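You operate a simulated robot arm through the tools that you are given. There is no shell and no other tool.

The job below is to be done with a simulated two-armed robot. You get a single attempt, and the scene is never put back.

TASK
Open the fixture case and move its black board to the yellow tray.
Fine: free both screws with the orange driver, driver back in its holder, lid on the blue mat.

The check looks at the end state, three seconds after you hand in, the way a careful person would. Anything else that was tipped, shoved, dropped, spilled or broken makes it a failure. A push-on lid holds only when it is set on centred and level and pressed home; a screw cap is set on level and turned clockwise until tight.

THE ROBOT
Two 7-joint arms with four-finger grippers on one trunk that stands fixed in place. Base frame: the origin is at the foot of the trunk, x ahead of it, y to its left, z up. Readings come in m, rad, newtons and seconds.
The left shoulder is at [0.04, 0.181, 1.154], the right one opposite. With the tool pointing down near the work surface each hand reaches from about 0.28 to 0.82 m from the base axis, measured 20 degrees to its own side. Payload 3.67 kg a hand.
Tool frame (each hand has its own): the origin (TCP) lies between the finger pads and is the grasp point; the fingertips stand 0.028 m ahead of it; z points along the fingers, y is the line along which they close. Largest opening 0.112 m; the body of the gripper starts 0.073 m behind the TCP.
Orientation is that of the tool frame in the base frame, as [roll, pitch, yaw] about the fixed x, y, z axes, in that order (R = Rz(yaw) Ry(pitch) Rx(roll)). With the fingers straight down and closing along the base's y, the tool's x points along the base's -x, its y along +y and its z along -z.

THE INTERFACE
- The arms move only by the tool servo_tool. It takes "left_plan", "right_plan" or both (then of equal length, played together; a hand with none holds still); each is a list of rows, each a list of 7 numbers: the shift along the base's x, y, z in m, then the turn, a rotation vector about the base's x, y, z in rad, then the gripper command, from -1 (fully open) to 1 (shut), values between in proportion. In form: [[tx, ty, tz, ax, ay, az, hand], ...]. A call has 1 to 20 rows; each row is the pose to reach, as a shift and turn from the pose commanded when the call began. Each row takes 0.2 s and may step no farther than 0.05 m and 0.15 rad from the row before; otherwise, or with a gripper value out of range, the whole call is refused. Where a pose cannot be reached the arm comes as near as it can. A force on the tool above 70 N (or 10 N above the force at the start of the call, whichever is more), or a blocked arm, ends the call early, and 0.2 s more pass. Each finger halts on what it meets, pressing with about 35 N; the grip force reading is that of the motor and also rises with nothing between the fingers. The clock runs only during rows and for 0.2 s after the last one: add rows that repeat a pose to give the fingers time. It gives the time, the measured TCP pose, the force on the tool (base axes), the opening and the grip force at its end, in the units of the frame above (readings bear some noise), with the torque about the TCP (base axes, N m) and any sound that the robot's microphone picked up.
- Cameras (640 x 400 px; columns grow to the right, rows downward): "scene" is now at [0.0913, 0.0483, 1.3791]; the picture's right is [0.57, -0.82, 0.00], its down [-0.51, -0.35, -0.79] and it looks along [0.65, 0.45, -0.61] (base axes); focal length 348 px, centre (320, 200). "left" rides on the left gripper at [0.06, 0.018, -0.104] in its tool frame; the picture's right is [-0.29, 0.96, 0.00], its down [-0.80, -0.24, -0.55] and it looks along [-0.53, -0.16, 0.83] (tool axes); focal length 234 px, centre (320, 200). "right" rides on the right gripper at [0.06, -0.018, -0.104] in its tool frame; the picture's right is [0.29, 0.96, 0.00], its down [-0.80, 0.24, -0.55] and it looks along [-0.53, 0.16, 0.83] (tool axes); focal length 234 px, centre (320, 200). There is no depth. A picture from a camera that has moved, and an enlarged one, comes with that camera's place and axes in the base frame and with its lens.
- get_image(camera): a new picture of that camera. No time passes.
- raise_lower(by): slides the trunk up (or, below 0, down) by that many m; the arms and the scene camera ride with it, the base frame stays. It gives what a move gives, with no picture.
- turn_head(pan, tilt): turns the head with the scene camera to pan (to the left, within 1.501 rad either way) and tilt (down, from -0.506 to 1.204), counted from straight ahead of the robot. It gives what a move gives.
- close_up(camera, box): a new picture of the part [left, top, right, bottom] of that camera's present view, enlarged. No time passes.
- sign_off(): hands the job in; it is judged then, once.

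Nothing tells you positions but the pictures and the camera data. Unless the task says otherwise, let go and move clear before handing in.

The tools are called as a command line: name --argument value ..., lists and objects as JSON in quotes. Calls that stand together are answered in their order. servo_tool: Moves the arms, as the interface text tells. Its arguments: {"type":"object","properties":{"left_plan":{"type":"array"},"right_plan":{"type":"array"}},"required":[]} The other tools are called the same way: raise_lower (by) slides the trunk up or down; turn_head (pan, tilt) turns the head that bears the scene camera; get_image (camera) takes a picture; close_up (camera, box) takes an enlarged picture of a part of a camera's view; sign_off () hands the job in.

At the start:

```text
clock: 0.0
left_tcp_pos: [0.434, 0.5531, 1.0965]
left_tcp_rot: [3.141, 0.002, -3.14]
left_force: [0.2, 0.2, -0.7]
left_ft_torque: [0.02, 0.04, 0.04]
left_opening: 0.112
left_grasp_force: 0.1
right_tcp_pos: [0.429, 0.0064, 1.1166]
right_tcp_rot: [-3.141, 0.001, 3.141]
right_force: [0.5, 0.0, -0.1]
right_ft_torque: [-0.01, 0.01, -0.02]
right_opening: 0.1118
right_grasp_force: 0.0
trunk travel left (down, up): [-0.275, 0.239]
head pan, tilt: [0.602, 0.66]
```

scene: 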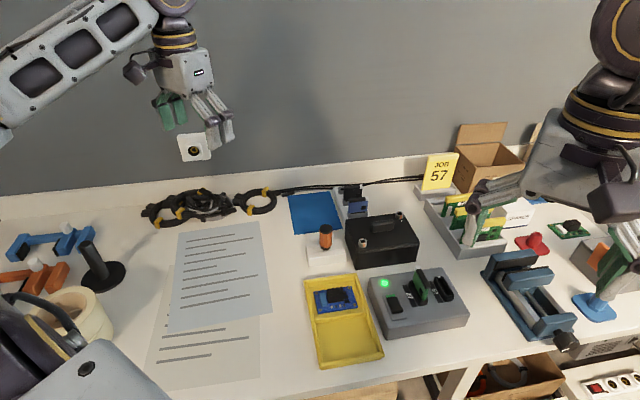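
right: 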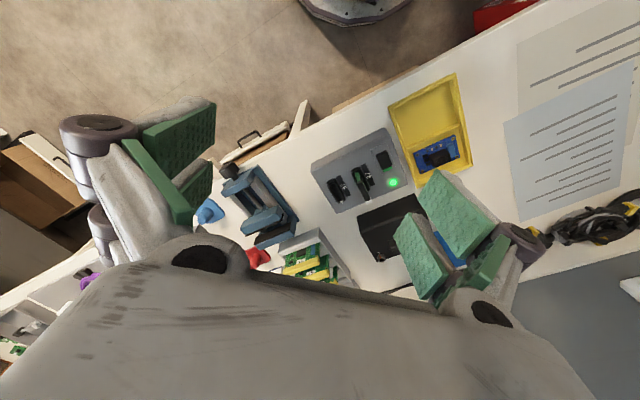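
left: 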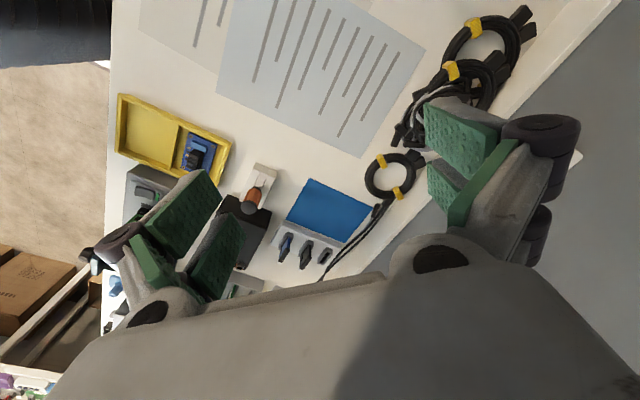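

I see a table with a black case (two screws on top), an orange-handled driver in a white holder, a blue mat, a yellow tray with a blue board, and a grey fixture. I'll look closer before moving anything.

close_up --camera "scene" --box '[280, 170, 440, 270]'

close_up --camera "scene" --box '[300, 250, 480, 370]'

close_up --camera "scene" --box '[400, 120, 640, 270]'

close_up --camera "left" --box '[100, 80, 360, 300]'

```text
4.00 times, centred on (360, 220) of scene
camera zoom: at [0.0913, 0.0483, 1.3791], right [0.57, -0.82, 0.0], down [-0.51, -0.35, -0.79], along [0.65, 0.45, -0.61], focal length 1390 px, centre (160, 120)
```

zoom: 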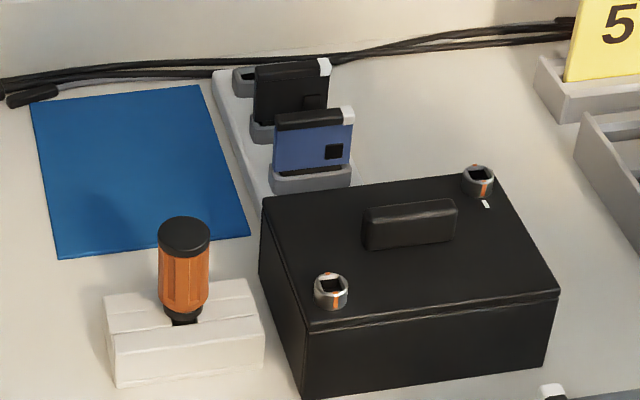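

```text
3.33 times, centred on (390, 310) of scene
camera zoom: at [0.0913, 0.0483, 1.3791], right [0.57, -0.82, 0.0], down [-0.51, -0.35, -0.79], along [0.65, 0.45, -0.61], focal length 1158 px, centre (87, -167)
```

zoom: 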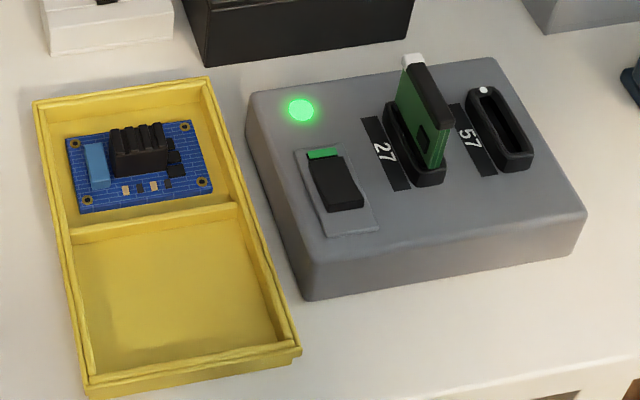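

```text
2.67 times, centred on (520, 195) of scene
camera zoom: at [0.0913, 0.0483, 1.3791], right [0.57, -0.82, 0.0], down [-0.51, -0.35, -0.79], along [0.65, 0.45, -0.61], focal length 927 px, centre (-213, 213)
```

zoom: 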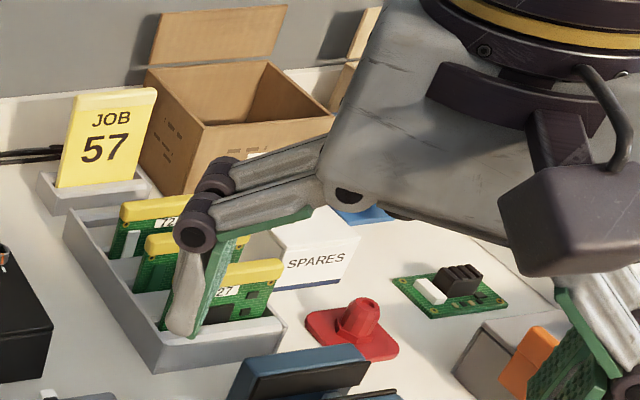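

```text
1.82 times, centred on (230, 190) of left
camera zoom: at [0.3743, 0.5693, 1.2004], right [0.29, 0.96, 0.0], down [0.8, -0.24, 0.55], along [0.53, -0.16, -0.83], focal length 426 px, centre (484, 218)
```

zoom: 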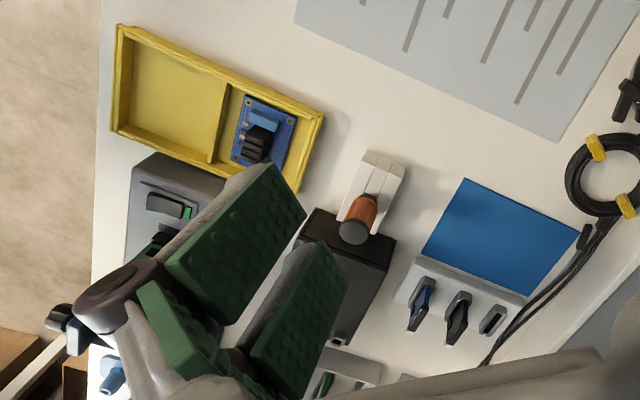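

The black case (two screws, centre handle) sits near (0.69, 0.28) with its top near z 0.80. The table is near z 0.75 and the driver holder is just left of the case. I'll bring the left hand camera above it for a closer look.

servo_tool --left_plan '[[0.015, -0.045, 0, 0, 0, 0, -1], [0.03, -0.09, 0, 0, 0, 0, -1], [0.045, -0.135, 0, 0, 0, 0, -1], [0.06, -0.18, 0, 0, 0, 0, -1], [0.07, -0.22, -0.02, 0, 0, 0, -1], [0.07, -0.22, -0.04, 0, 0, 0, -1]]'

get_image --camera "left"

get_image --camera "scene"

```text
clock: 1.4
left_tcp_pos: [0.5037, 0.3342, 1.0572]
left_tcp_rot: [-3.139, -0.001, 3.14]
left_force: [-0.3, -0.4, 0.3]
left_ft_torque: [-0.01, -0.02, -0.01]
left_opening: 0.1119
left_grasp_force: 0.1
right_tcp_pos: [0.4289, 0.0079, 1.1171]
right_tcp_rot: [-3.141, 0.0, 3.139]
right_force: [-0.9, 0.9, 0.2]
right_ft_torque: [-0.03, -0.02, 0.03]
right_opening: 0.1118
right_grasp_force: 0.0
trunk travel left (down, up): [-0.275, 0.239]
head pan, tilt: [0.602, 0.66]
```

```text
taken
camera left: at [0.4439, 0.3531, 1.1615], right [0.29, 0.96, 0.0], down [0.8, -0.24, 0.56], along [0.53, -0.16, -0.83], focal length 234 px, centre (320, 200)
```

left: 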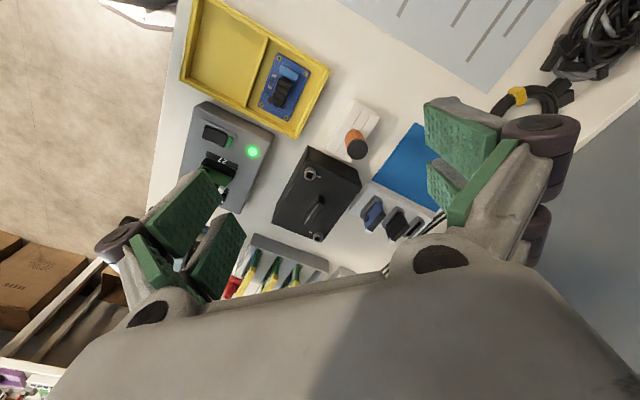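

```text
taken
camera scene: at [0.0911, 0.0495, 1.379], right [0.57, -0.82, 0.0], down [-0.51, -0.35, -0.79], along [0.65, 0.45, -0.61], focal length 348 px, centre (320, 200)
```

scene: 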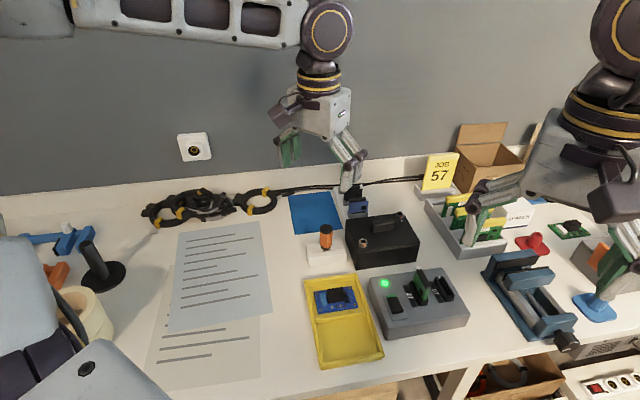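

close_up --camera "left" --box '[250, 80, 450, 260]'

close_up --camera "scene" --box '[290, 180, 430, 275]'

close_up --camera "left" --box '[170, 0, 370, 150]'

```text
2.22 times, centred on (350, 170) of left
camera zoom: at [0.4439, 0.3531, 1.1615], right [0.29, 0.96, 0.0], down [0.8, -0.24, 0.56], along [0.53, -0.16, -0.83], focal length 520 px, centre (253, 267)
```

zoom: 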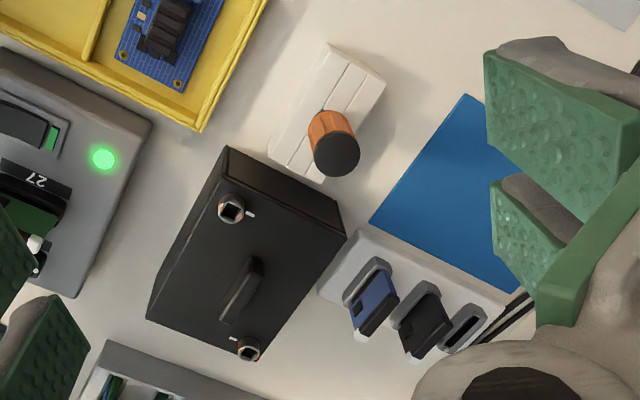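

```text
4.21 times, centred on (360, 228) of scene
camera zoom: at [0.0911, 0.0495, 1.379], right [0.57, -0.82, 0.0], down [-0.51, -0.35, -0.79], along [0.65, 0.45, -0.61], focal length 1463 px, centre (152, 84)
```

zoom: 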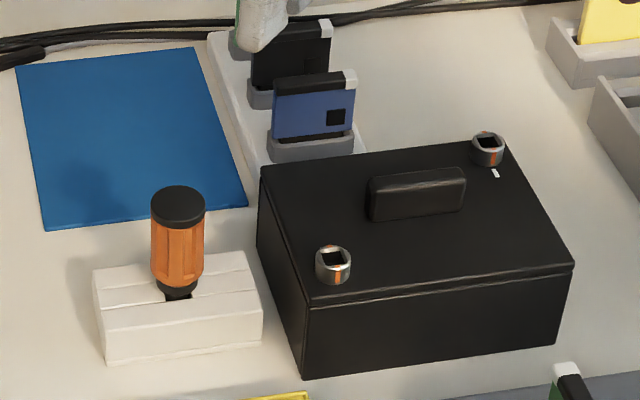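

```text
2.67 times, centred on (270, 75) of left
camera zoom: at [0.4439, 0.3531, 1.1615], right [0.29, 0.96, 0.0], down [0.8, -0.24, 0.56], along [0.53, -0.16, -0.83], focal length 624 px, centre (453, 533)
```

zoom: 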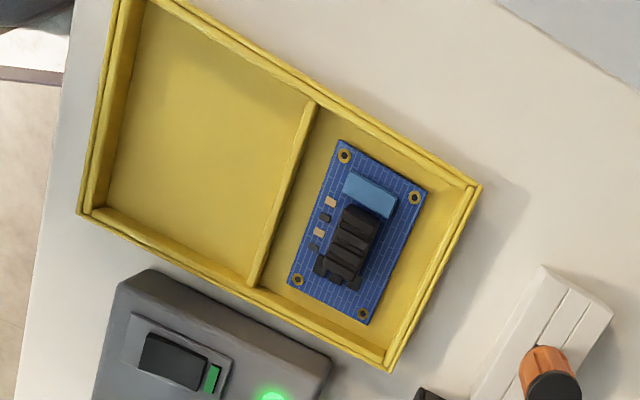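

close_up --camera "left" --box '[300, 160, 340, 185]'

close_up --camera "left" --box '[300, 220, 340, 245]'

close_up --camera "scene" --box '[352, 230, 384, 250]'

close_up --camera "scene" --box '[388, 206, 420, 226]'

close_up --camera "left" --box '[325, 90, 389, 170]'

close_up --camera "scene" --box '[300, 215, 364, 275]'

```text
16.00 times, centred on (320, 172) of left
camera zoom: at [0.4439, 0.3531, 1.1615], right [0.29, 0.96, 0.0], down [0.8, -0.24, 0.56], along [0.53, -0.16, -0.83], focal length 3747 px, centre (320, 640)
```

zoom: 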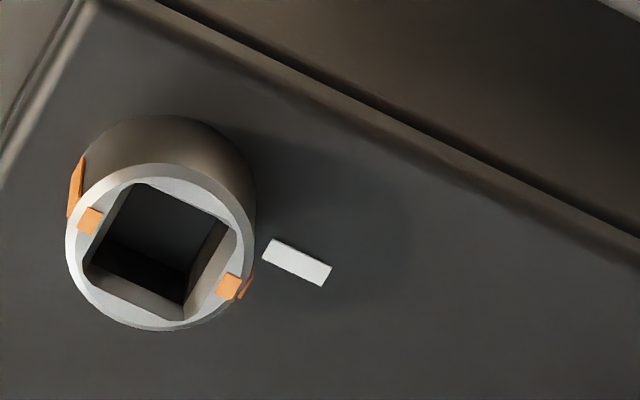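

```text
16.00 times, centred on (320, 232) of left
camera zoom: at [0.4439, 0.3531, 1.1615], right [0.29, 0.96, 0.0], down [0.8, -0.24, 0.56], along [0.53, -0.16, -0.83], focal length 3747 px, centre (320, -320)
```

zoom: 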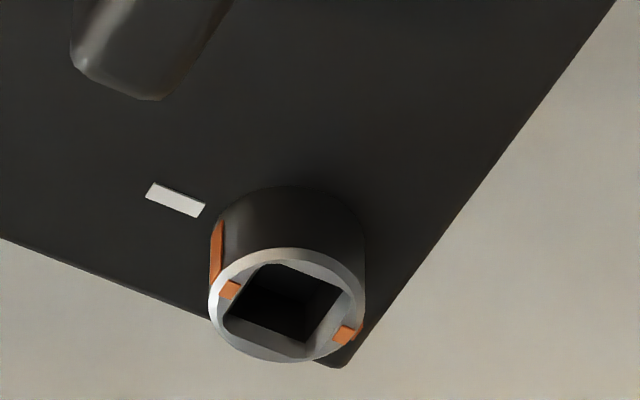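

```text
16.00 times, centred on (368, 240) of scene
camera zoom: at [0.0911, 0.0495, 1.379], right [0.57, -0.82, 0.0], down [-0.51, -0.35, -0.79], along [0.65, 0.45, -0.61], focal length 5561 px, centre (-448, -440)
```

zoom: 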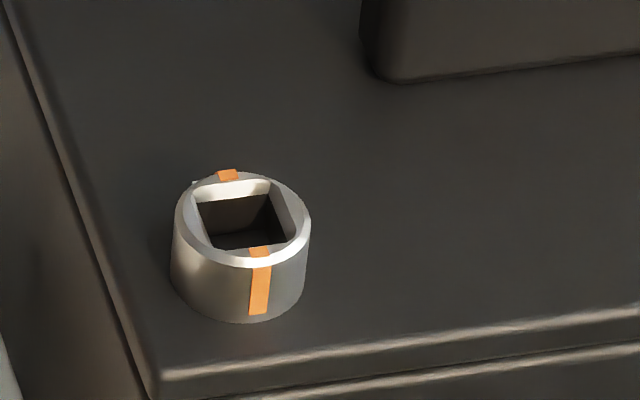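

```text
16.00 times, centred on (404, 216) of scene
camera zoom: at [0.0911, 0.0495, 1.379], right [0.57, -0.82, 0.0], down [-0.51, -0.35, -0.79], along [0.65, 0.45, -0.61], focal length 5561 px, centre (-1024, -56)
```

zoom: 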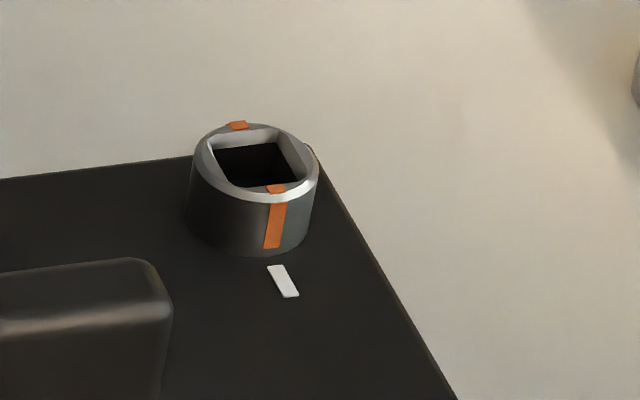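

```text
5.00 times, centred on (357, 130) of left
camera zoom: at [0.4439, 0.3531, 1.1615], right [0.29, 0.96, 0.0], down [0.8, -0.24, 0.56], along [0.53, -0.16, -0.83], focal length 1171 px, centre (135, 550)
```

zoom: 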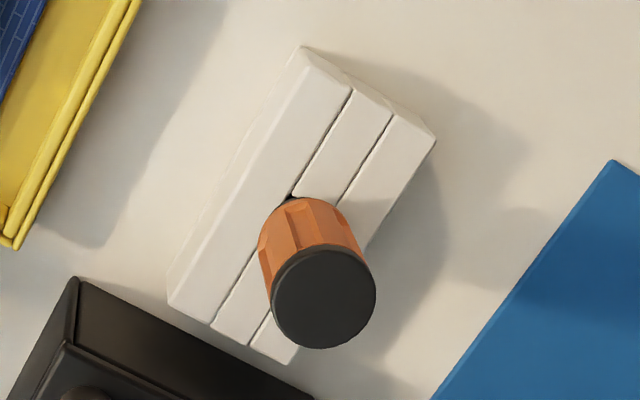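

```text
6.67 times, centred on (332, 245) of scene
camera zoom: at [0.0911, 0.0495, 1.379], right [0.57, -0.82, 0.0], down [-0.51, -0.35, -0.79], along [0.65, 0.45, -0.61], focal length 2317 px, centre (240, -100)
```

zoom: 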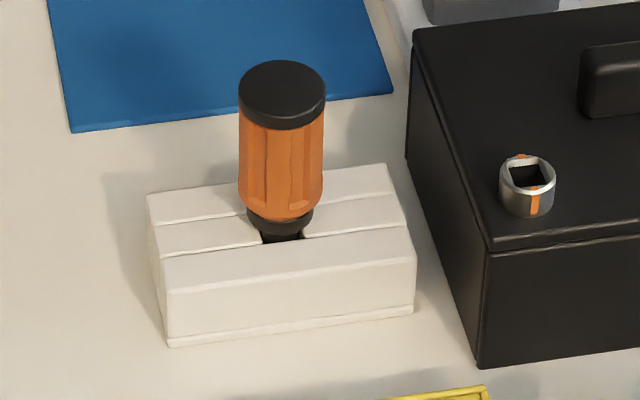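

The case is turned about 45° in yaw. Screws are near (0.608, 0.287) and (0.744, 0.259) with tops near z 0.825, and the driver is near (0.581, 0.369) with its cap top near z 0.841. I'll move the left hand over the driver, turned -45° so the fingers close parallel to the case's short side.

servo_tool --left_plan '[[0.013, 0.005, -0.01, 0, 0, -0.13, -0.5], [0.026, 0.011, -0.02, 0, 0, -0.26, -0.3], [0.039, 0.017, -0.04, 0, 0, -0.39, -0.2], [0.052, 0.023, -0.06, 0, 0, -0.52, -0.2], [0.065, 0.029, -0.08, 0, 0, -0.65, -0.2], [0.077, 0.035, -0.1, 0, 0, -0.785, -0.2], [0.077, 0.035, -0.11, 0, 0, -0.785, -0.2], [0.077, 0.035, -0.11, 0, 0, -0.785, -0.2]]'

get_image --camera "left"

get_image --camera "scene"

get_image --camera "right"

```text
clock: 3.2
left_tcp_pos: [0.5805, 0.3684, 0.9472]
left_tcp_rot: [3.141, 0.0, 2.356]
left_force: [0.1, -0.7, -0.3]
left_ft_torque: [-0.02, 0.02, -0.01]
left_opening: 0.067
left_grasp_force: 0.1
right_tcp_pos: [0.4291, 0.007, 1.1159]
right_tcp_rot: [3.141, 0.001, -3.141]
right_force: [0.4, -0.1, 0.0]
right_ft_torque: [0.02, -0.03, 0.0]
right_opening: 0.1123
right_grasp_force: 0.1
trunk travel left (down, up): [-0.275, 0.239]
head pan, tilt: [0.602, 0.66]
```

```text
taken
camera left: at [0.5515, 0.423, 1.0507], right [0.88, 0.47, 0.0], down [0.39, -0.73, 0.55], along [0.26, -0.49, -0.83], focal length 234 px, centre (320, 200)
```

left: 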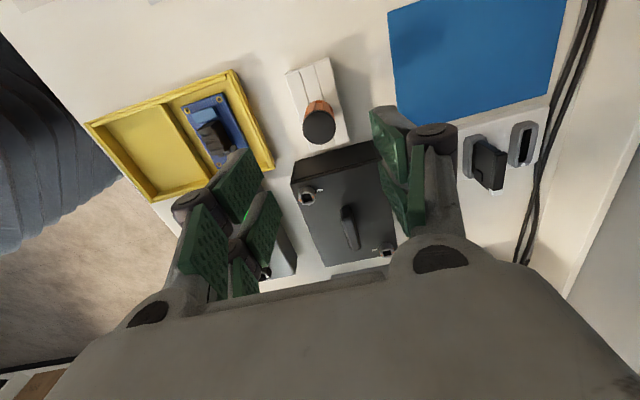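

```text
taken
camera scene: at [0.0914, 0.0482, 1.3791], right [0.57, -0.82, 0.0], down [-0.51, -0.35, -0.79], along [0.65, 0.45, -0.61], focal length 348 px, centre (320, 200)
```

scene: 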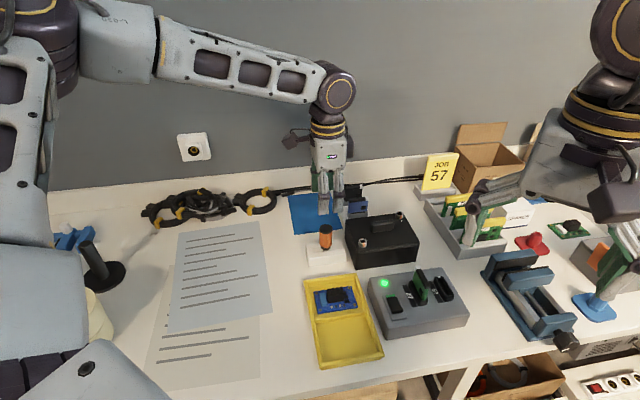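

```text
taken
camera right: at [0.3692, -0.0117, 1.2199], right [-0.29, 0.96, 0.0], down [0.8, 0.24, 0.55], along [0.53, 0.16, -0.83], focal length 234 px, centre (320, 200)
```

right: 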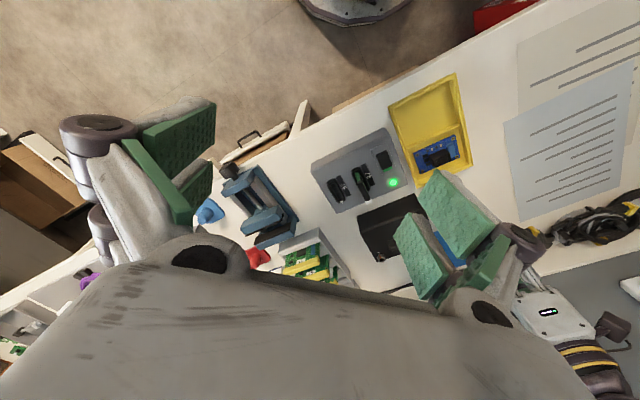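

close_up --camera "left" --box '[280, 50, 360, 150]'

close_up --camera "left" --box '[290, 130, 410, 270]'

```text
4.00 times, centred on (320, 100) of left
camera zoom: at [0.5515, 0.423, 1.0507], right [0.88, 0.47, 0.0], down [0.39, -0.73, 0.55], along [0.26, -0.49, -0.83], focal length 937 px, centre (320, 600)
```

zoom: 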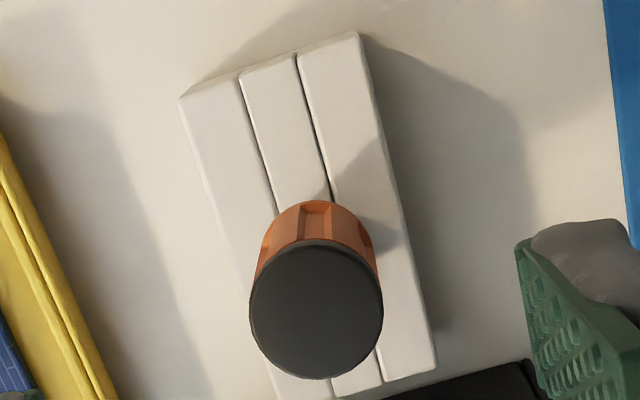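

```text
2.86 times, centred on (350, 200) of left
camera zoom: at [0.5515, 0.423, 1.0507], right [0.88, 0.47, 0.0], down [0.39, -0.73, 0.55], along [0.26, -0.49, -0.83], focal length 669 px, centre (234, 200)
```

zoom: 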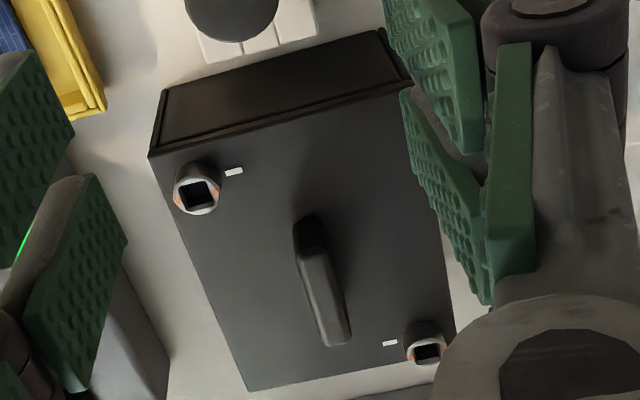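

The driver is centred beneath the gripper to about 1 mm. I'll descend around the handle and grip it.

servo_tool --left_plan '[[0, 0, -0.04, 0, 0, 0, -0.2], [0, 0, -0.08, 0, 0, 0, -0.2], [0, 0, -0.11, 0, 0, 0, -0.2], [0, 0, -0.13, 0, 0, 0, -0.2], [0, 0, -0.13, 0, 0, 0, -0.2]]'

get_image --camera "left"

close_up --camera "scene" --box '[270, 140, 430, 275]'

```text
clock: 4.4
left_tcp_pos: [0.5803, 0.3668, 0.8179]
left_tcp_rot: [3.141, -0.001, 2.356]
left_force: [-0.2, 0.5, 0.6]
left_ft_torque: [0.0, 0.01, -0.02]
left_opening: 0.0672
left_grasp_force: 0.1
right_tcp_pos: [0.4291, 0.0077, 1.1162]
right_tcp_rot: [3.14, 0.001, 3.14]
right_force: [0.3, -0.3, -0.5]
right_ft_torque: [0.02, -0.01, 0.02]
right_opening: 0.1121
right_grasp_force: 0.1
trunk travel left (down, up): [-0.275, 0.239]
head pan, tilt: [0.602, 0.66]
```

```text
taken
camera left: at [0.5511, 0.4219, 0.9214], right [0.88, 0.47, 0.0], down [0.39, -0.73, 0.55], along [0.26, -0.49, -0.83], focal length 234 px, centre (320, 200)
```

left: 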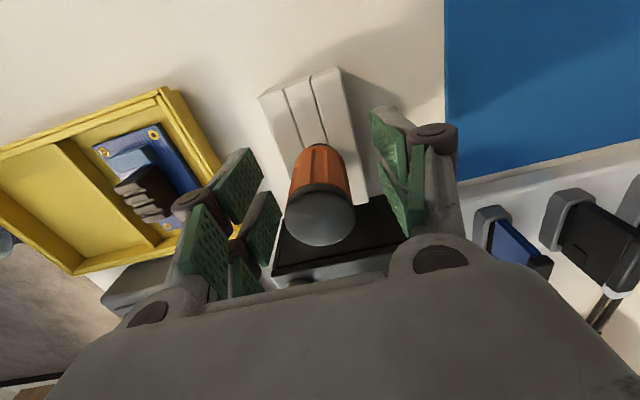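

```text
2.96 times, centred on (350, 208) of scene
camera zoom: at [0.091, 0.0481, 1.3791], right [0.57, -0.82, 0.0], down [-0.51, -0.35, -0.79], along [0.65, 0.45, -0.61], focal length 1030 px, centre (231, 178)
```

zoom: 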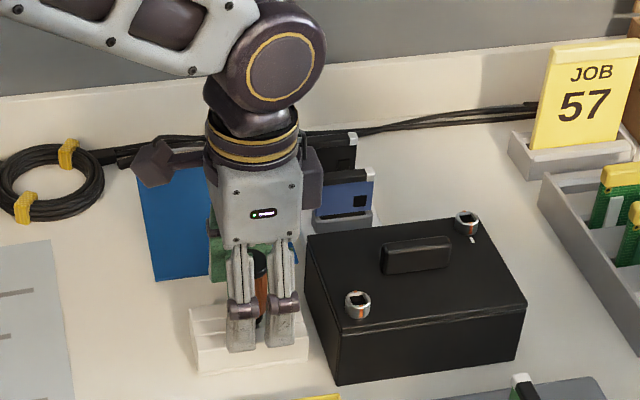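

close_up --camera "left" --box '[160, 90, 480, 290]'

close_up --camera "scene" --box '[320, 180, 390, 270]'

close_up --camera "right" --box '[380, 150, 560, 320]'

```text
2.00 times, centred on (320, 190) of left
camera zoom: at [0.5511, 0.4219, 0.9214], right [0.88, 0.47, 0.0], down [0.39, -0.73, 0.55], along [0.26, -0.49, -0.83], focal length 468 px, centre (320, 220)
```

zoom: 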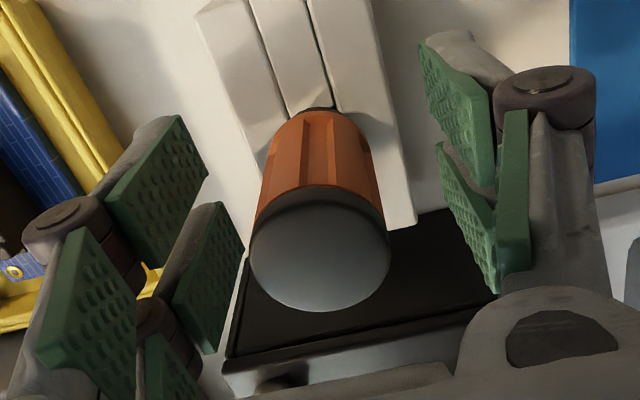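

```text
4.44 times, centred on (355, 225) of scene
camera zoom: at [0.091, 0.0481, 1.3791], right [0.57, -0.82, 0.0], down [-0.51, -0.35, -0.79], along [0.65, 0.45, -0.61], focal length 1545 px, centre (164, 89)
```

zoom: 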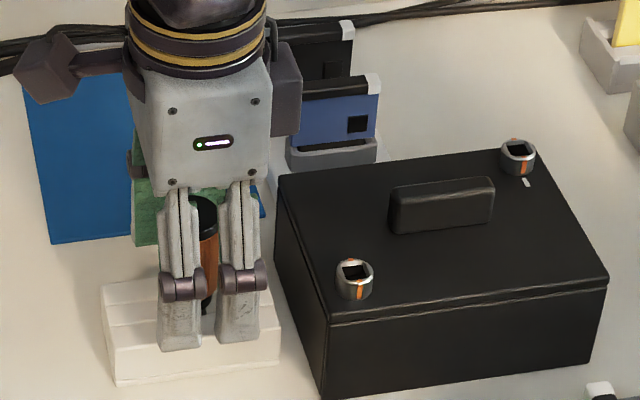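

```text
2.35 times, centred on (470, 235) of right
camera zoom: at [0.3688, -0.0118, 1.22], right [-0.29, 0.96, 0.0], down [0.8, 0.24, 0.55], along [0.53, 0.16, -0.83], focal length 551 px, centre (-33, 118)
```

zoom: 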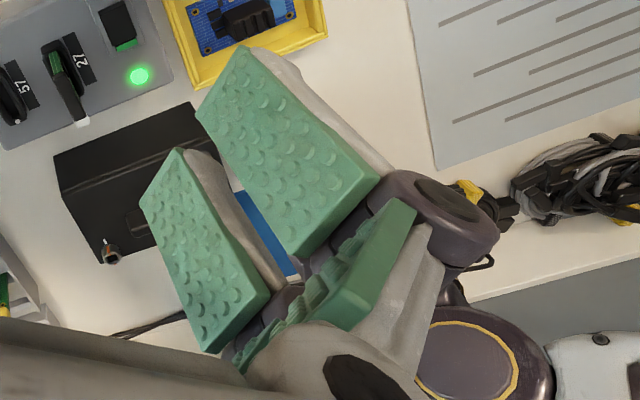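

servo_tool --left_plan '[[0, 0, 0, 0, 0, 0, 0.3], [0, 0, 0, 0, 0, 0, 0.6], [0, 0, 0, 0, 0, 0, 1], [0, 0, 0, 0, 0, 0, 1], [0, 0, 0, 0, 0, 0, 1]]'

close_up --camera "left" --box '[160, 90, 480, 290]'

close_up --camera "scene" --box '[290, 180, 390, 270]'

```text
clock: 5.6
left_tcp_pos: [0.5801, 0.3664, 0.8183]
left_tcp_rot: [3.141, -0.001, 2.356]
left_force: [0.1, -0.3, 0.1]
left_ft_torque: [-0.06, 0.03, -0.01]
left_opening: 0.0263
left_grasp_force: 35.1
right_tcp_pos: [0.4284, 0.0072, 1.1163]
right_tcp_rot: [-3.141, 0.001, 3.141]
right_force: [-0.8, 0.8, 1.0]
right_ft_torque: [-0.01, -0.01, 0.01]
right_opening: 0.1121
right_grasp_force: 0.1
trunk travel left (down, up): [-0.275, 0.239]
head pan, tilt: [0.602, 0.66]
```

```text
2.00 times, centred on (320, 190) of left
camera zoom: at [0.5513, 0.4221, 0.9213], right [0.88, 0.47, 0.0], down [0.39, -0.73, 0.55], along [0.26, -0.49, -0.83], focal length 468 px, centre (320, 220)
```

zoom: 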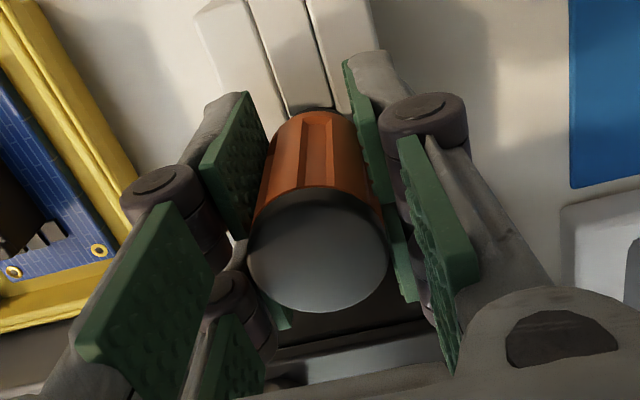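

```text
4.44 times, centred on (340, 225) of scene
camera zoom: at [0.0914, 0.0483, 1.3791], right [0.57, -0.82, 0.0], down [-0.51, -0.35, -0.79], along [0.65, 0.45, -0.61], focal length 1545 px, centre (231, 89)
```

zoom: 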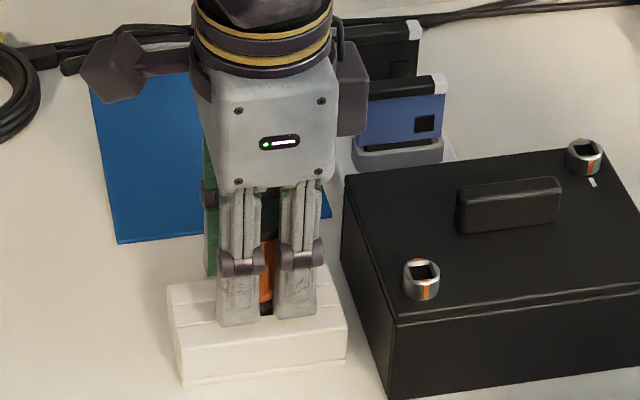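

The handle is gripped (26 mm opening). I'll lift it straight up out of the holder and inspect the bit.

servo_tool --left_plan '[[0, 0, 0.02, 0, 0, 0, 1], [0, 0, 0.05, 0, 0, 0, 1], [0, 0, 0.09, 0, 0, 0, 1], [0, 0, 0.12, 0, 0, 0, 1], [0, 0, 0.12, 0, 0, 0, 1]]'

close_up --camera "left" --box '[160, 50, 480, 250]'

close_up --camera "scene" --box '[290, 150, 390, 270]'

get_image --camera "right"

```text
clock: 6.8
left_tcp_pos: [0.5819, 0.3667, 0.9378]
left_tcp_rot: [-3.14, 0.001, 2.357]
left_force: [0.0, -0.3, -1.2]
left_ft_torque: [0.0, 0.02, -0.01]
left_opening: 0.0264
left_grasp_force: 34.7
right_tcp_pos: [0.4307, 0.0074, 1.1146]
right_tcp_rot: [3.141, 0.002, -3.141]
right_force: [0.1, -0.2, -0.4]
right_ft_torque: [-0.02, 0.02, 0.03]
right_opening: 0.112
right_grasp_force: 0.0
trunk travel left (down, up): [-0.275, 0.239]
head pan, tilt: [0.602, 0.66]
```

```text
2.00 times, centred on (320, 150) of left
camera zoom: at [0.5525, 0.4211, 1.0404], right [0.88, 0.47, 0.0], down [0.39, -0.73, 0.55], along [0.26, -0.49, -0.83], focal length 468 px, centre (320, 300)
```

zoom: 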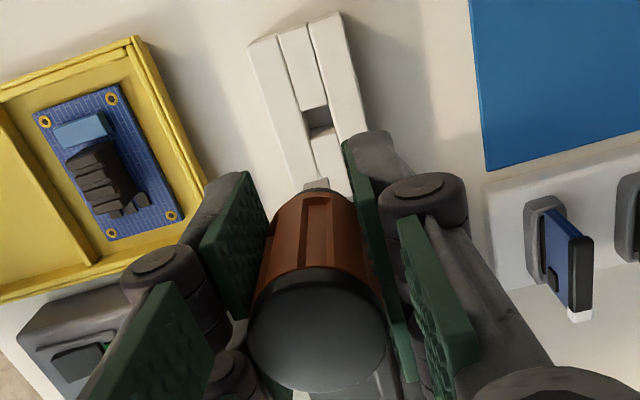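

```text
3.33 times, centred on (340, 210) of scene
camera zoom: at [0.0918, 0.0485, 1.379], right [0.57, -0.82, 0.0], down [-0.51, -0.35, -0.79], along [0.65, 0.45, -0.61], focal length 1158 px, centre (253, 167)
```

zoom: 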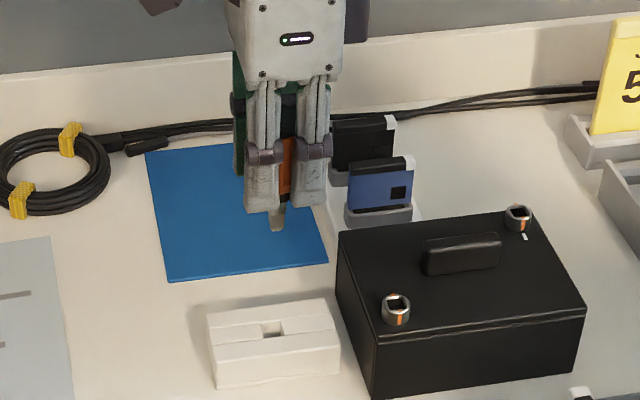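

```text
taken
camera right: at [0.3696, -0.0114, 1.2197], right [-0.29, 0.96, 0.0], down [0.8, 0.24, 0.55], along [0.53, 0.16, -0.83], focal length 234 px, centre (320, 200)
```

right: 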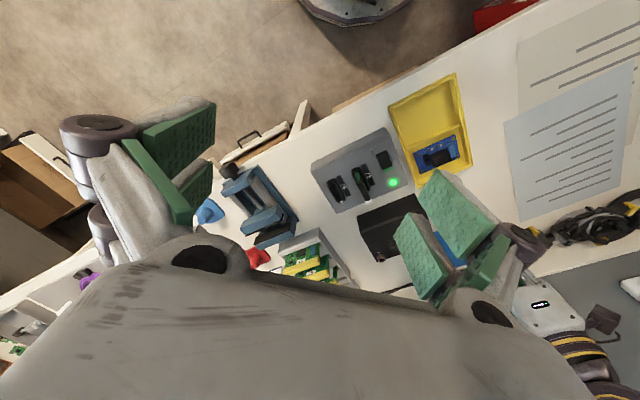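

close_up --camera "scene" --box '[325, 180, 365, 225]'

close_up --camera "left" --box '[280, 90, 360, 170]'

close_up --camera "scene" --box '[305, 235, 355, 275]'

```text
8.89 times, centred on (345, 202) of scene
camera zoom: at [0.0918, 0.0485, 1.379], right [0.57, -0.82, 0.0], down [-0.51, -0.35, -0.79], along [0.65, 0.45, -0.61], focal length 3089 px, centre (98, 178)
```

zoom: 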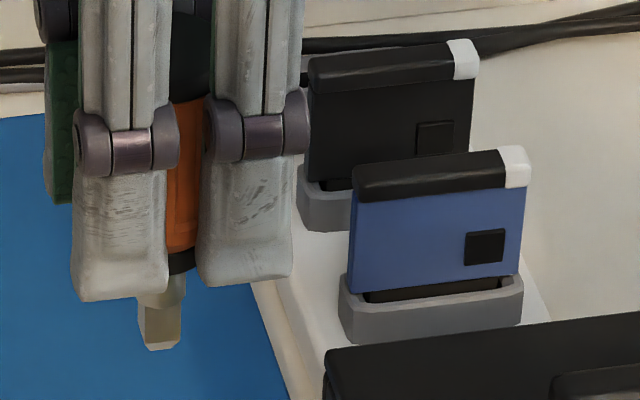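

```text
5.00 times, centred on (320, 130) of left
camera zoom: at [0.5525, 0.4211, 1.0404], right [0.88, 0.47, 0.0], down [0.39, -0.73, 0.55], along [0.26, -0.49, -0.83], focal length 1171 px, centre (320, 550)
```

zoom: 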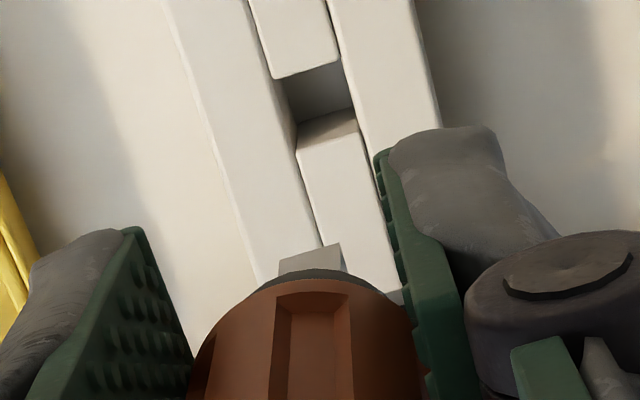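

```text
10.00 times, centred on (330, 255) of scene
camera zoom: at [0.0918, 0.0485, 1.379], right [0.57, -0.82, 0.0], down [-0.51, -0.35, -0.79], along [0.65, 0.45, -0.61], focal length 3476 px, centre (220, -350)
```

zoom: 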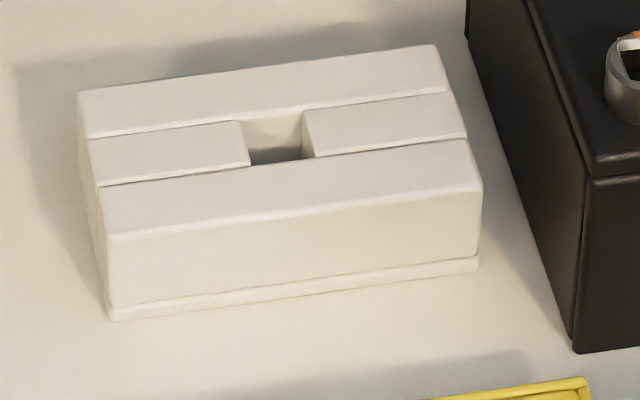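

The bit is square, aligned with the case axes, and its tip is about 65 mm below the TCP. Next I'll hover it above the near screw and check alignment.

servo_tool --left_plan '[[0.009, -0.027, 0, 0, 0, 0, 1], [0.018, -0.054, -0.01, 0, 0, 0, 1], [0.0275, -0.081, -0.02, 0, 0, 0, 1], [0.0275, -0.081, -0.03, 0, 0, 0, 1], [0.0275, -0.081, -0.03, 0, 0, 0, 1]]'

close_up --camera "left" --box '[280, 70, 360, 170]'

close_up --camera "scene" --box '[335, 205, 395, 255]'

get_image --camera "right"

```text
clock: 8.0
left_tcp_pos: [0.6102, 0.2839, 0.9082]
left_tcp_rot: [3.141, 0.0, 2.356]
left_force: [-0.6, -0.3, -0.8]
left_ft_torque: [0.0, 0.0, 0.02]
left_opening: 0.0263
left_grasp_force: 35.3
right_tcp_pos: [0.4291, 0.0063, 1.1158]
right_tcp_rot: [-3.141, -0.002, 3.141]
right_force: [-1.1, -0.3, -0.4]
right_ft_torque: [0.0, 0.01, 0.01]
right_opening: 0.1119
right_grasp_force: 0.1
trunk travel left (down, up): [-0.275, 0.239]
head pan, tilt: [0.602, 0.66]
```

```text
4.00 times, centred on (320, 120) of left
camera zoom: at [0.5796, 0.339, 1.0111], right [0.88, 0.47, 0.0], down [0.39, -0.73, 0.55], along [0.26, -0.49, -0.83], focal length 937 px, centre (320, 520)
```

zoom: 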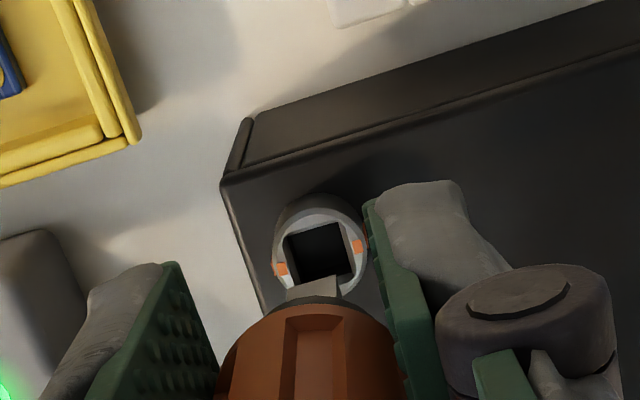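

```text
8.00 times, centred on (365, 230) of scene
camera zoom: at [0.0914, 0.048, 1.3791], right [0.57, -0.82, 0.0], down [-0.51, -0.35, -0.79], along [0.65, 0.45, -0.61], focal length 2780 px, centre (-40, -40)
```

zoom: 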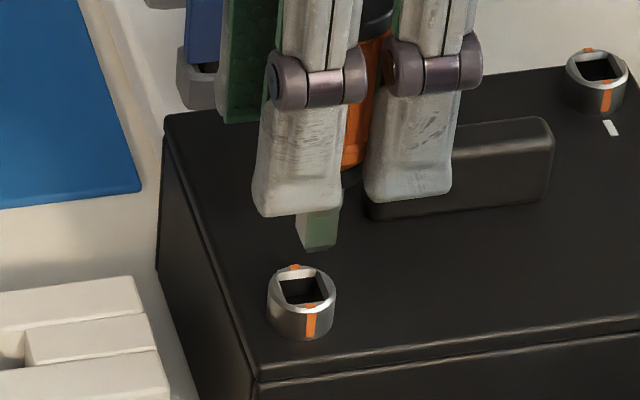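

```text
taken
camera right: at [0.3692, -0.0119, 1.2198], right [-0.29, 0.96, 0.0], down [0.8, 0.24, 0.55], along [0.53, 0.16, -0.83], focal length 234 px, centre (320, 200)
```

right: 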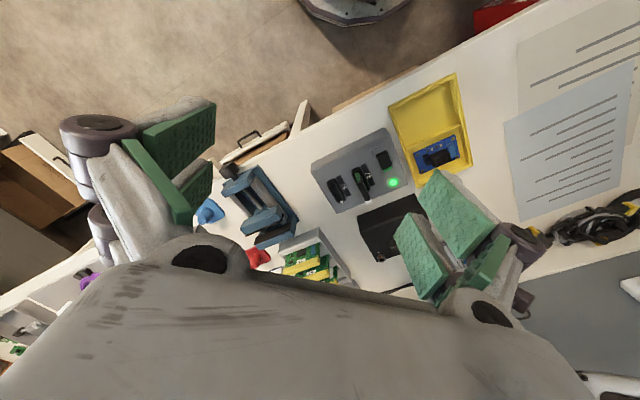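

servo_tool --left_plan '[[-0.0019, 0.002, 0, 0, 0, 0, 1], [-0.0019, 0.002, -0.012, 0, 0, 0, 1], [-0.0019, 0.002, -0.012, 0, 0, 0, 1]]'

close_up --camera "left" --box '[290, 90, 350, 150]'

close_up --camera "scene" --box '[350, 220, 380, 250]'

```text
clock: 8.8
left_tcp_pos: [0.6064, 0.285, 0.8945]
left_tcp_rot: [-3.14, -0.001, 2.356]
left_force: [-0.3, 0.9, -0.5]
left_ft_torque: [-0.02, -0.01, 0.01]
left_opening: 0.0267
left_grasp_force: 35.0
right_tcp_pos: [0.4297, 0.0073, 1.117]
right_tcp_rot: [-3.141, 0.0, 3.141]
right_force: [0.0, 0.5, 0.3]
right_ft_torque: [0.0, -0.02, 0.01]
right_opening: 0.112
right_grasp_force: 0.1
trunk travel left (down, up): [-0.275, 0.239]
head pan, tilt: [0.602, 0.66]
```

```text
6.67 times, centred on (320, 120) of left
camera zoom: at [0.5773, 0.3418, 0.9981], right [0.88, 0.47, 0.0], down [0.39, -0.73, 0.55], along [0.26, -0.49, -0.83], focal length 1561 px, centre (320, 733)
```

zoom: 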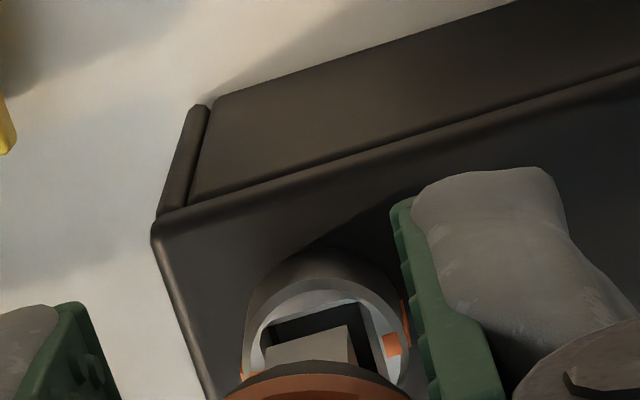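

```text
13.33 times, centred on (365, 235) of scene
camera zoom: at [0.0911, 0.0483, 1.3791], right [0.57, -0.82, 0.0], down [-0.51, -0.35, -0.79], along [0.65, 0.45, -0.61], focal length 4634 px, centre (-280, -267)
```

zoom: 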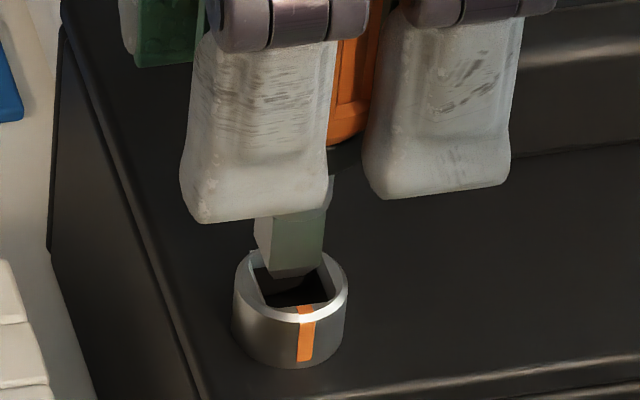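

close_up --camera "left" --box '[305, 125, 337, 150]'

close_up --camera "scene" --box '[364, 233, 380, 249]'

```text
16.00 times, centred on (321, 138) of left
camera zoom: at [0.5773, 0.3418, 0.9981], right [0.88, 0.47, 0.0], down [0.39, -0.73, 0.55], along [0.26, -0.49, -0.83], focal length 3747 px, centre (304, 1200)
```

zoom: 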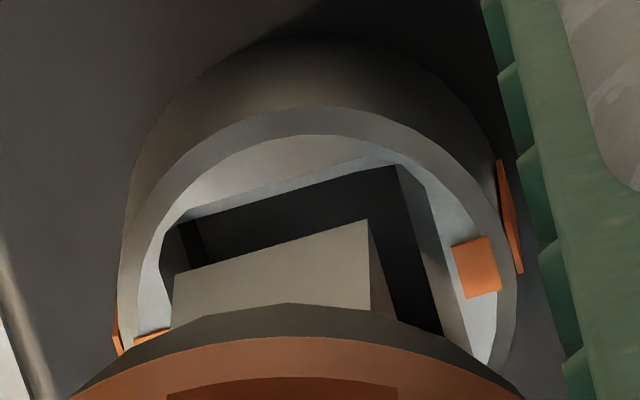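

```text
16.00 times, centred on (372, 241) of scene
camera zoom: at [0.0911, 0.0483, 1.3791], right [0.57, -0.82, 0.0], down [-0.51, -0.35, -0.79], along [0.65, 0.45, -0.61], focal length 5561 px, centre (-512, -456)
```

zoom: 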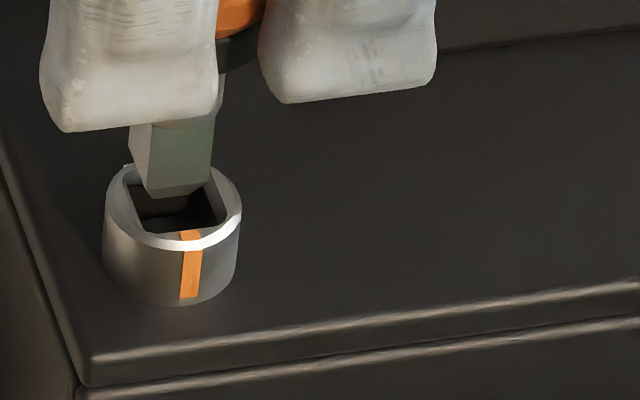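

servo_tool --left_plan '[[0.0006, 0.0003, 0, 0, 0, 0, 1], [0.0006, 0.0003, -0.003, 0, 0, 0, 1], [0.0006, 0.0003, -0.006, 0, 0, 0, 1], [0.0006, 0.0003, -0.008, 0, 0, 0, 1]]'

close_up --camera "left" --box '[305, 125, 337, 150]'

close_up --camera "scene" --box '[354, 228, 380, 249]'

```text
clock: 9.8
left_tcp_pos: [0.6067, 0.2873, 0.8874]
left_tcp_rot: [3.14, 0.001, 2.355]
left_force: [0.8, -0.9, 0.2]
left_ft_torque: [-0.03, -0.06, 0.01]
left_opening: 0.0264
left_grasp_force: 35.2
right_tcp_pos: [0.4282, 0.007, 1.116]
right_tcp_rot: [3.141, 0.0, 3.142]
right_force: [1.0, 0.0, 0.5]
right_ft_torque: [0.01, 0.01, -0.01]
right_opening: 0.112
right_grasp_force: 0.1
trunk travel left (down, up): [-0.275, 0.239]
head pan, tilt: [0.602, 0.66]
```

```text
16.00 times, centred on (321, 138) of left
camera zoom: at [0.5775, 0.3424, 0.9907], right [0.88, 0.47, 0.0], down [0.39, -0.73, 0.55], along [0.26, -0.49, -0.83], focal length 3747 px, centre (304, 1200)
```

zoom: 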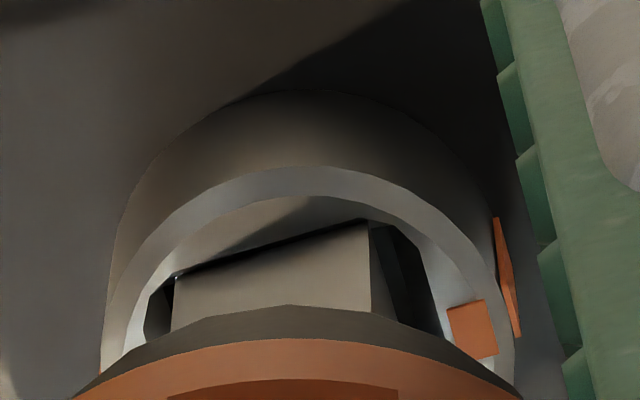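

```text
16.00 times, centred on (367, 238) of scene
camera zoom: at [0.0914, 0.0481, 1.3791], right [0.57, -0.82, 0.0], down [-0.51, -0.35, -0.79], along [0.65, 0.45, -0.61], focal length 5561 px, centre (-432, -416)
```

zoom: 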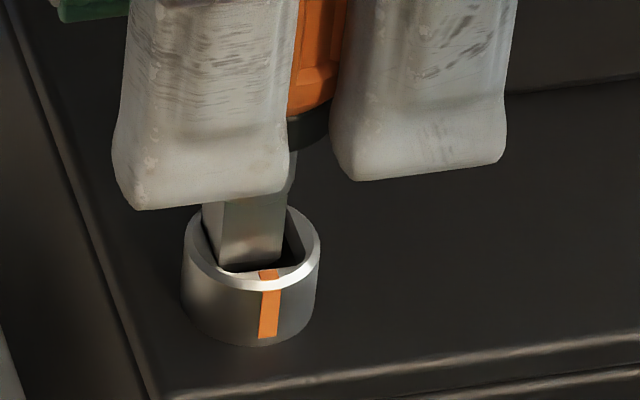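

servo_tool --left_plan '[[0.001, -0.0006, 0, 0, 0, 0, 1], [0.001, -0.0006, -0.003, 0, 0, 0, 1], [0.001, -0.0006, -0.006, 0, 0, 0, 1]]'

close_up --camera "left" --box '[305, 125, 337, 150]'

close_up --camera "scene" --box '[354, 228, 380, 249]'

```text
clock: 10.6
left_tcp_pos: [0.6072, 0.2869, 0.8826]
left_tcp_rot: [3.139, 0.001, 2.356]
left_force: [-1.1, 1.3, 7.3]
left_ft_torque: [0.04, 0.04, 0.0]
left_opening: 0.0264
left_grasp_force: 35.4
right_tcp_pos: [0.429, 0.0069, 1.1164]
right_tcp_rot: [-3.141, -0.001, 3.141]
right_force: [-0.2, 0.2, -1.2]
right_ft_torque: [0.01, 0.0, 0.0]
right_opening: 0.1121
right_grasp_force: 0.1
trunk travel left (down, up): [-0.275, 0.239]
head pan, tilt: [0.602, 0.66]
```

```text
16.00 times, centred on (321, 138) of left
camera zoom: at [0.5778, 0.3416, 0.9856], right [0.88, 0.47, 0.0], down [0.39, -0.73, 0.56], along [0.26, -0.49, -0.83], focal length 3747 px, centre (304, 1200)
```

zoom: 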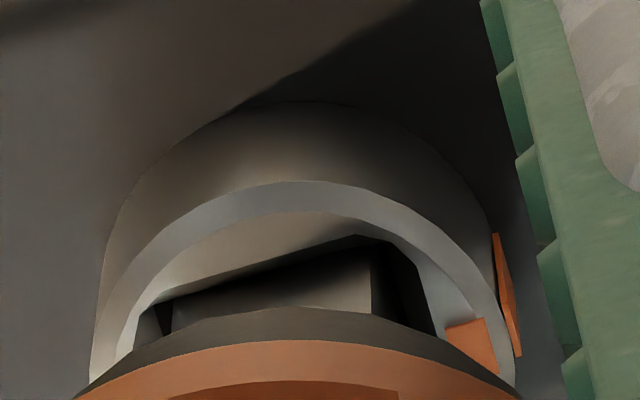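

```text
16.00 times, centred on (367, 238) of scene
camera zoom: at [0.0903, 0.048, 1.3792], right [0.57, -0.82, 0.0], down [-0.51, -0.35, -0.79], along [0.65, 0.45, -0.61], focal length 5561 px, centre (-432, -416)
```

zoom: 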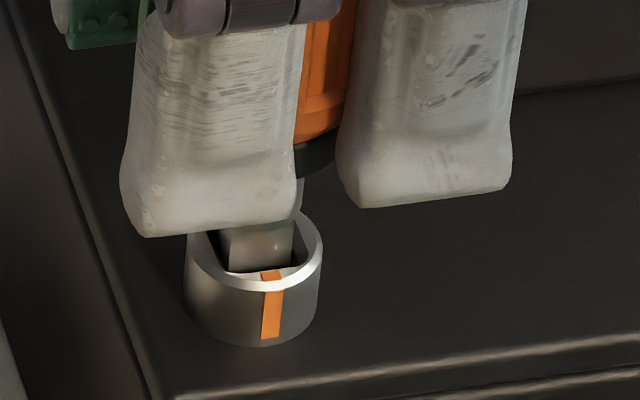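

servo_tool --left_plan '[[0, 0, -0.001, 0, 0, 0, 1], [0, 0, -0.001, 0, 0, 0, 1]]'

```text
clock: 11.2
left_tcp_pos: [0.6067, 0.2857, 0.8822]
left_tcp_rot: [3.141, 0.002, 2.356]
left_force: [0.5, 2.0, 15.9]
left_ft_torque: [0.11, -0.02, 0.02]
left_opening: 0.0265
left_grasp_force: 34.5
right_tcp_pos: [0.4279, 0.0068, 1.1172]
right_tcp_rot: [-3.141, 0.003, 3.141]
right_force: [-0.2, -0.4, -0.4]
right_ft_torque: [-0.02, 0.0, 0.02]
right_opening: 0.112
right_grasp_force: 0.0
trunk travel left (down, up): [-0.275, 0.239]
head pan, tilt: [0.602, 0.66]
```

The bit has seated in the near screw (about 16 N of down-force). I'll try a small counter-clockwise turn and watch the torque.

servo_tool --left_plan '[[0, 0, 0, 0, 0, 0.1, 1], [0, 0, 0, 0, 0, 0.2, 1], [0, 0, 0, 0, 0, 0.3, 1]]'

close_up --camera "scene" --box '[354, 228, 380, 249]'

```text
clock: 12.0
left_tcp_pos: [0.6077, 0.2864, 0.8818]
left_tcp_rot: [3.141, 0.001, 2.658]
left_force: [0.6, 1.2, 18.9]
left_ft_torque: [0.06, -0.01, 0.0]
left_opening: 0.0264
left_grasp_force: 35.0
right_tcp_pos: [0.428, 0.0073, 1.1174]
right_tcp_rot: [3.14, 0.003, -3.141]
right_force: [-0.4, -0.5, 0.0]
right_ft_torque: [0.01, -0.01, 0.0]
right_opening: 0.112
right_grasp_force: 0.0
trunk travel left (down, up): [-0.275, 0.239]
head pan, tilt: [0.602, 0.66]
```

```text
16.00 times, centred on (367, 238) of scene
camera zoom: at [0.0896, 0.0475, 1.3793], right [0.57, -0.82, 0.0], down [-0.5, -0.35, -0.79], along [0.65, 0.45, -0.61], focal length 5561 px, centre (-432, -416)
```

zoom: 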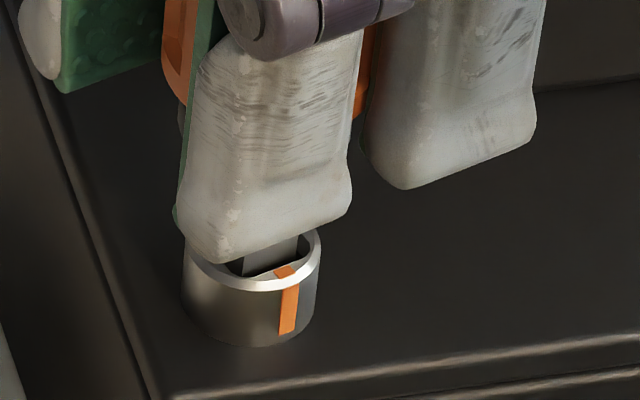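

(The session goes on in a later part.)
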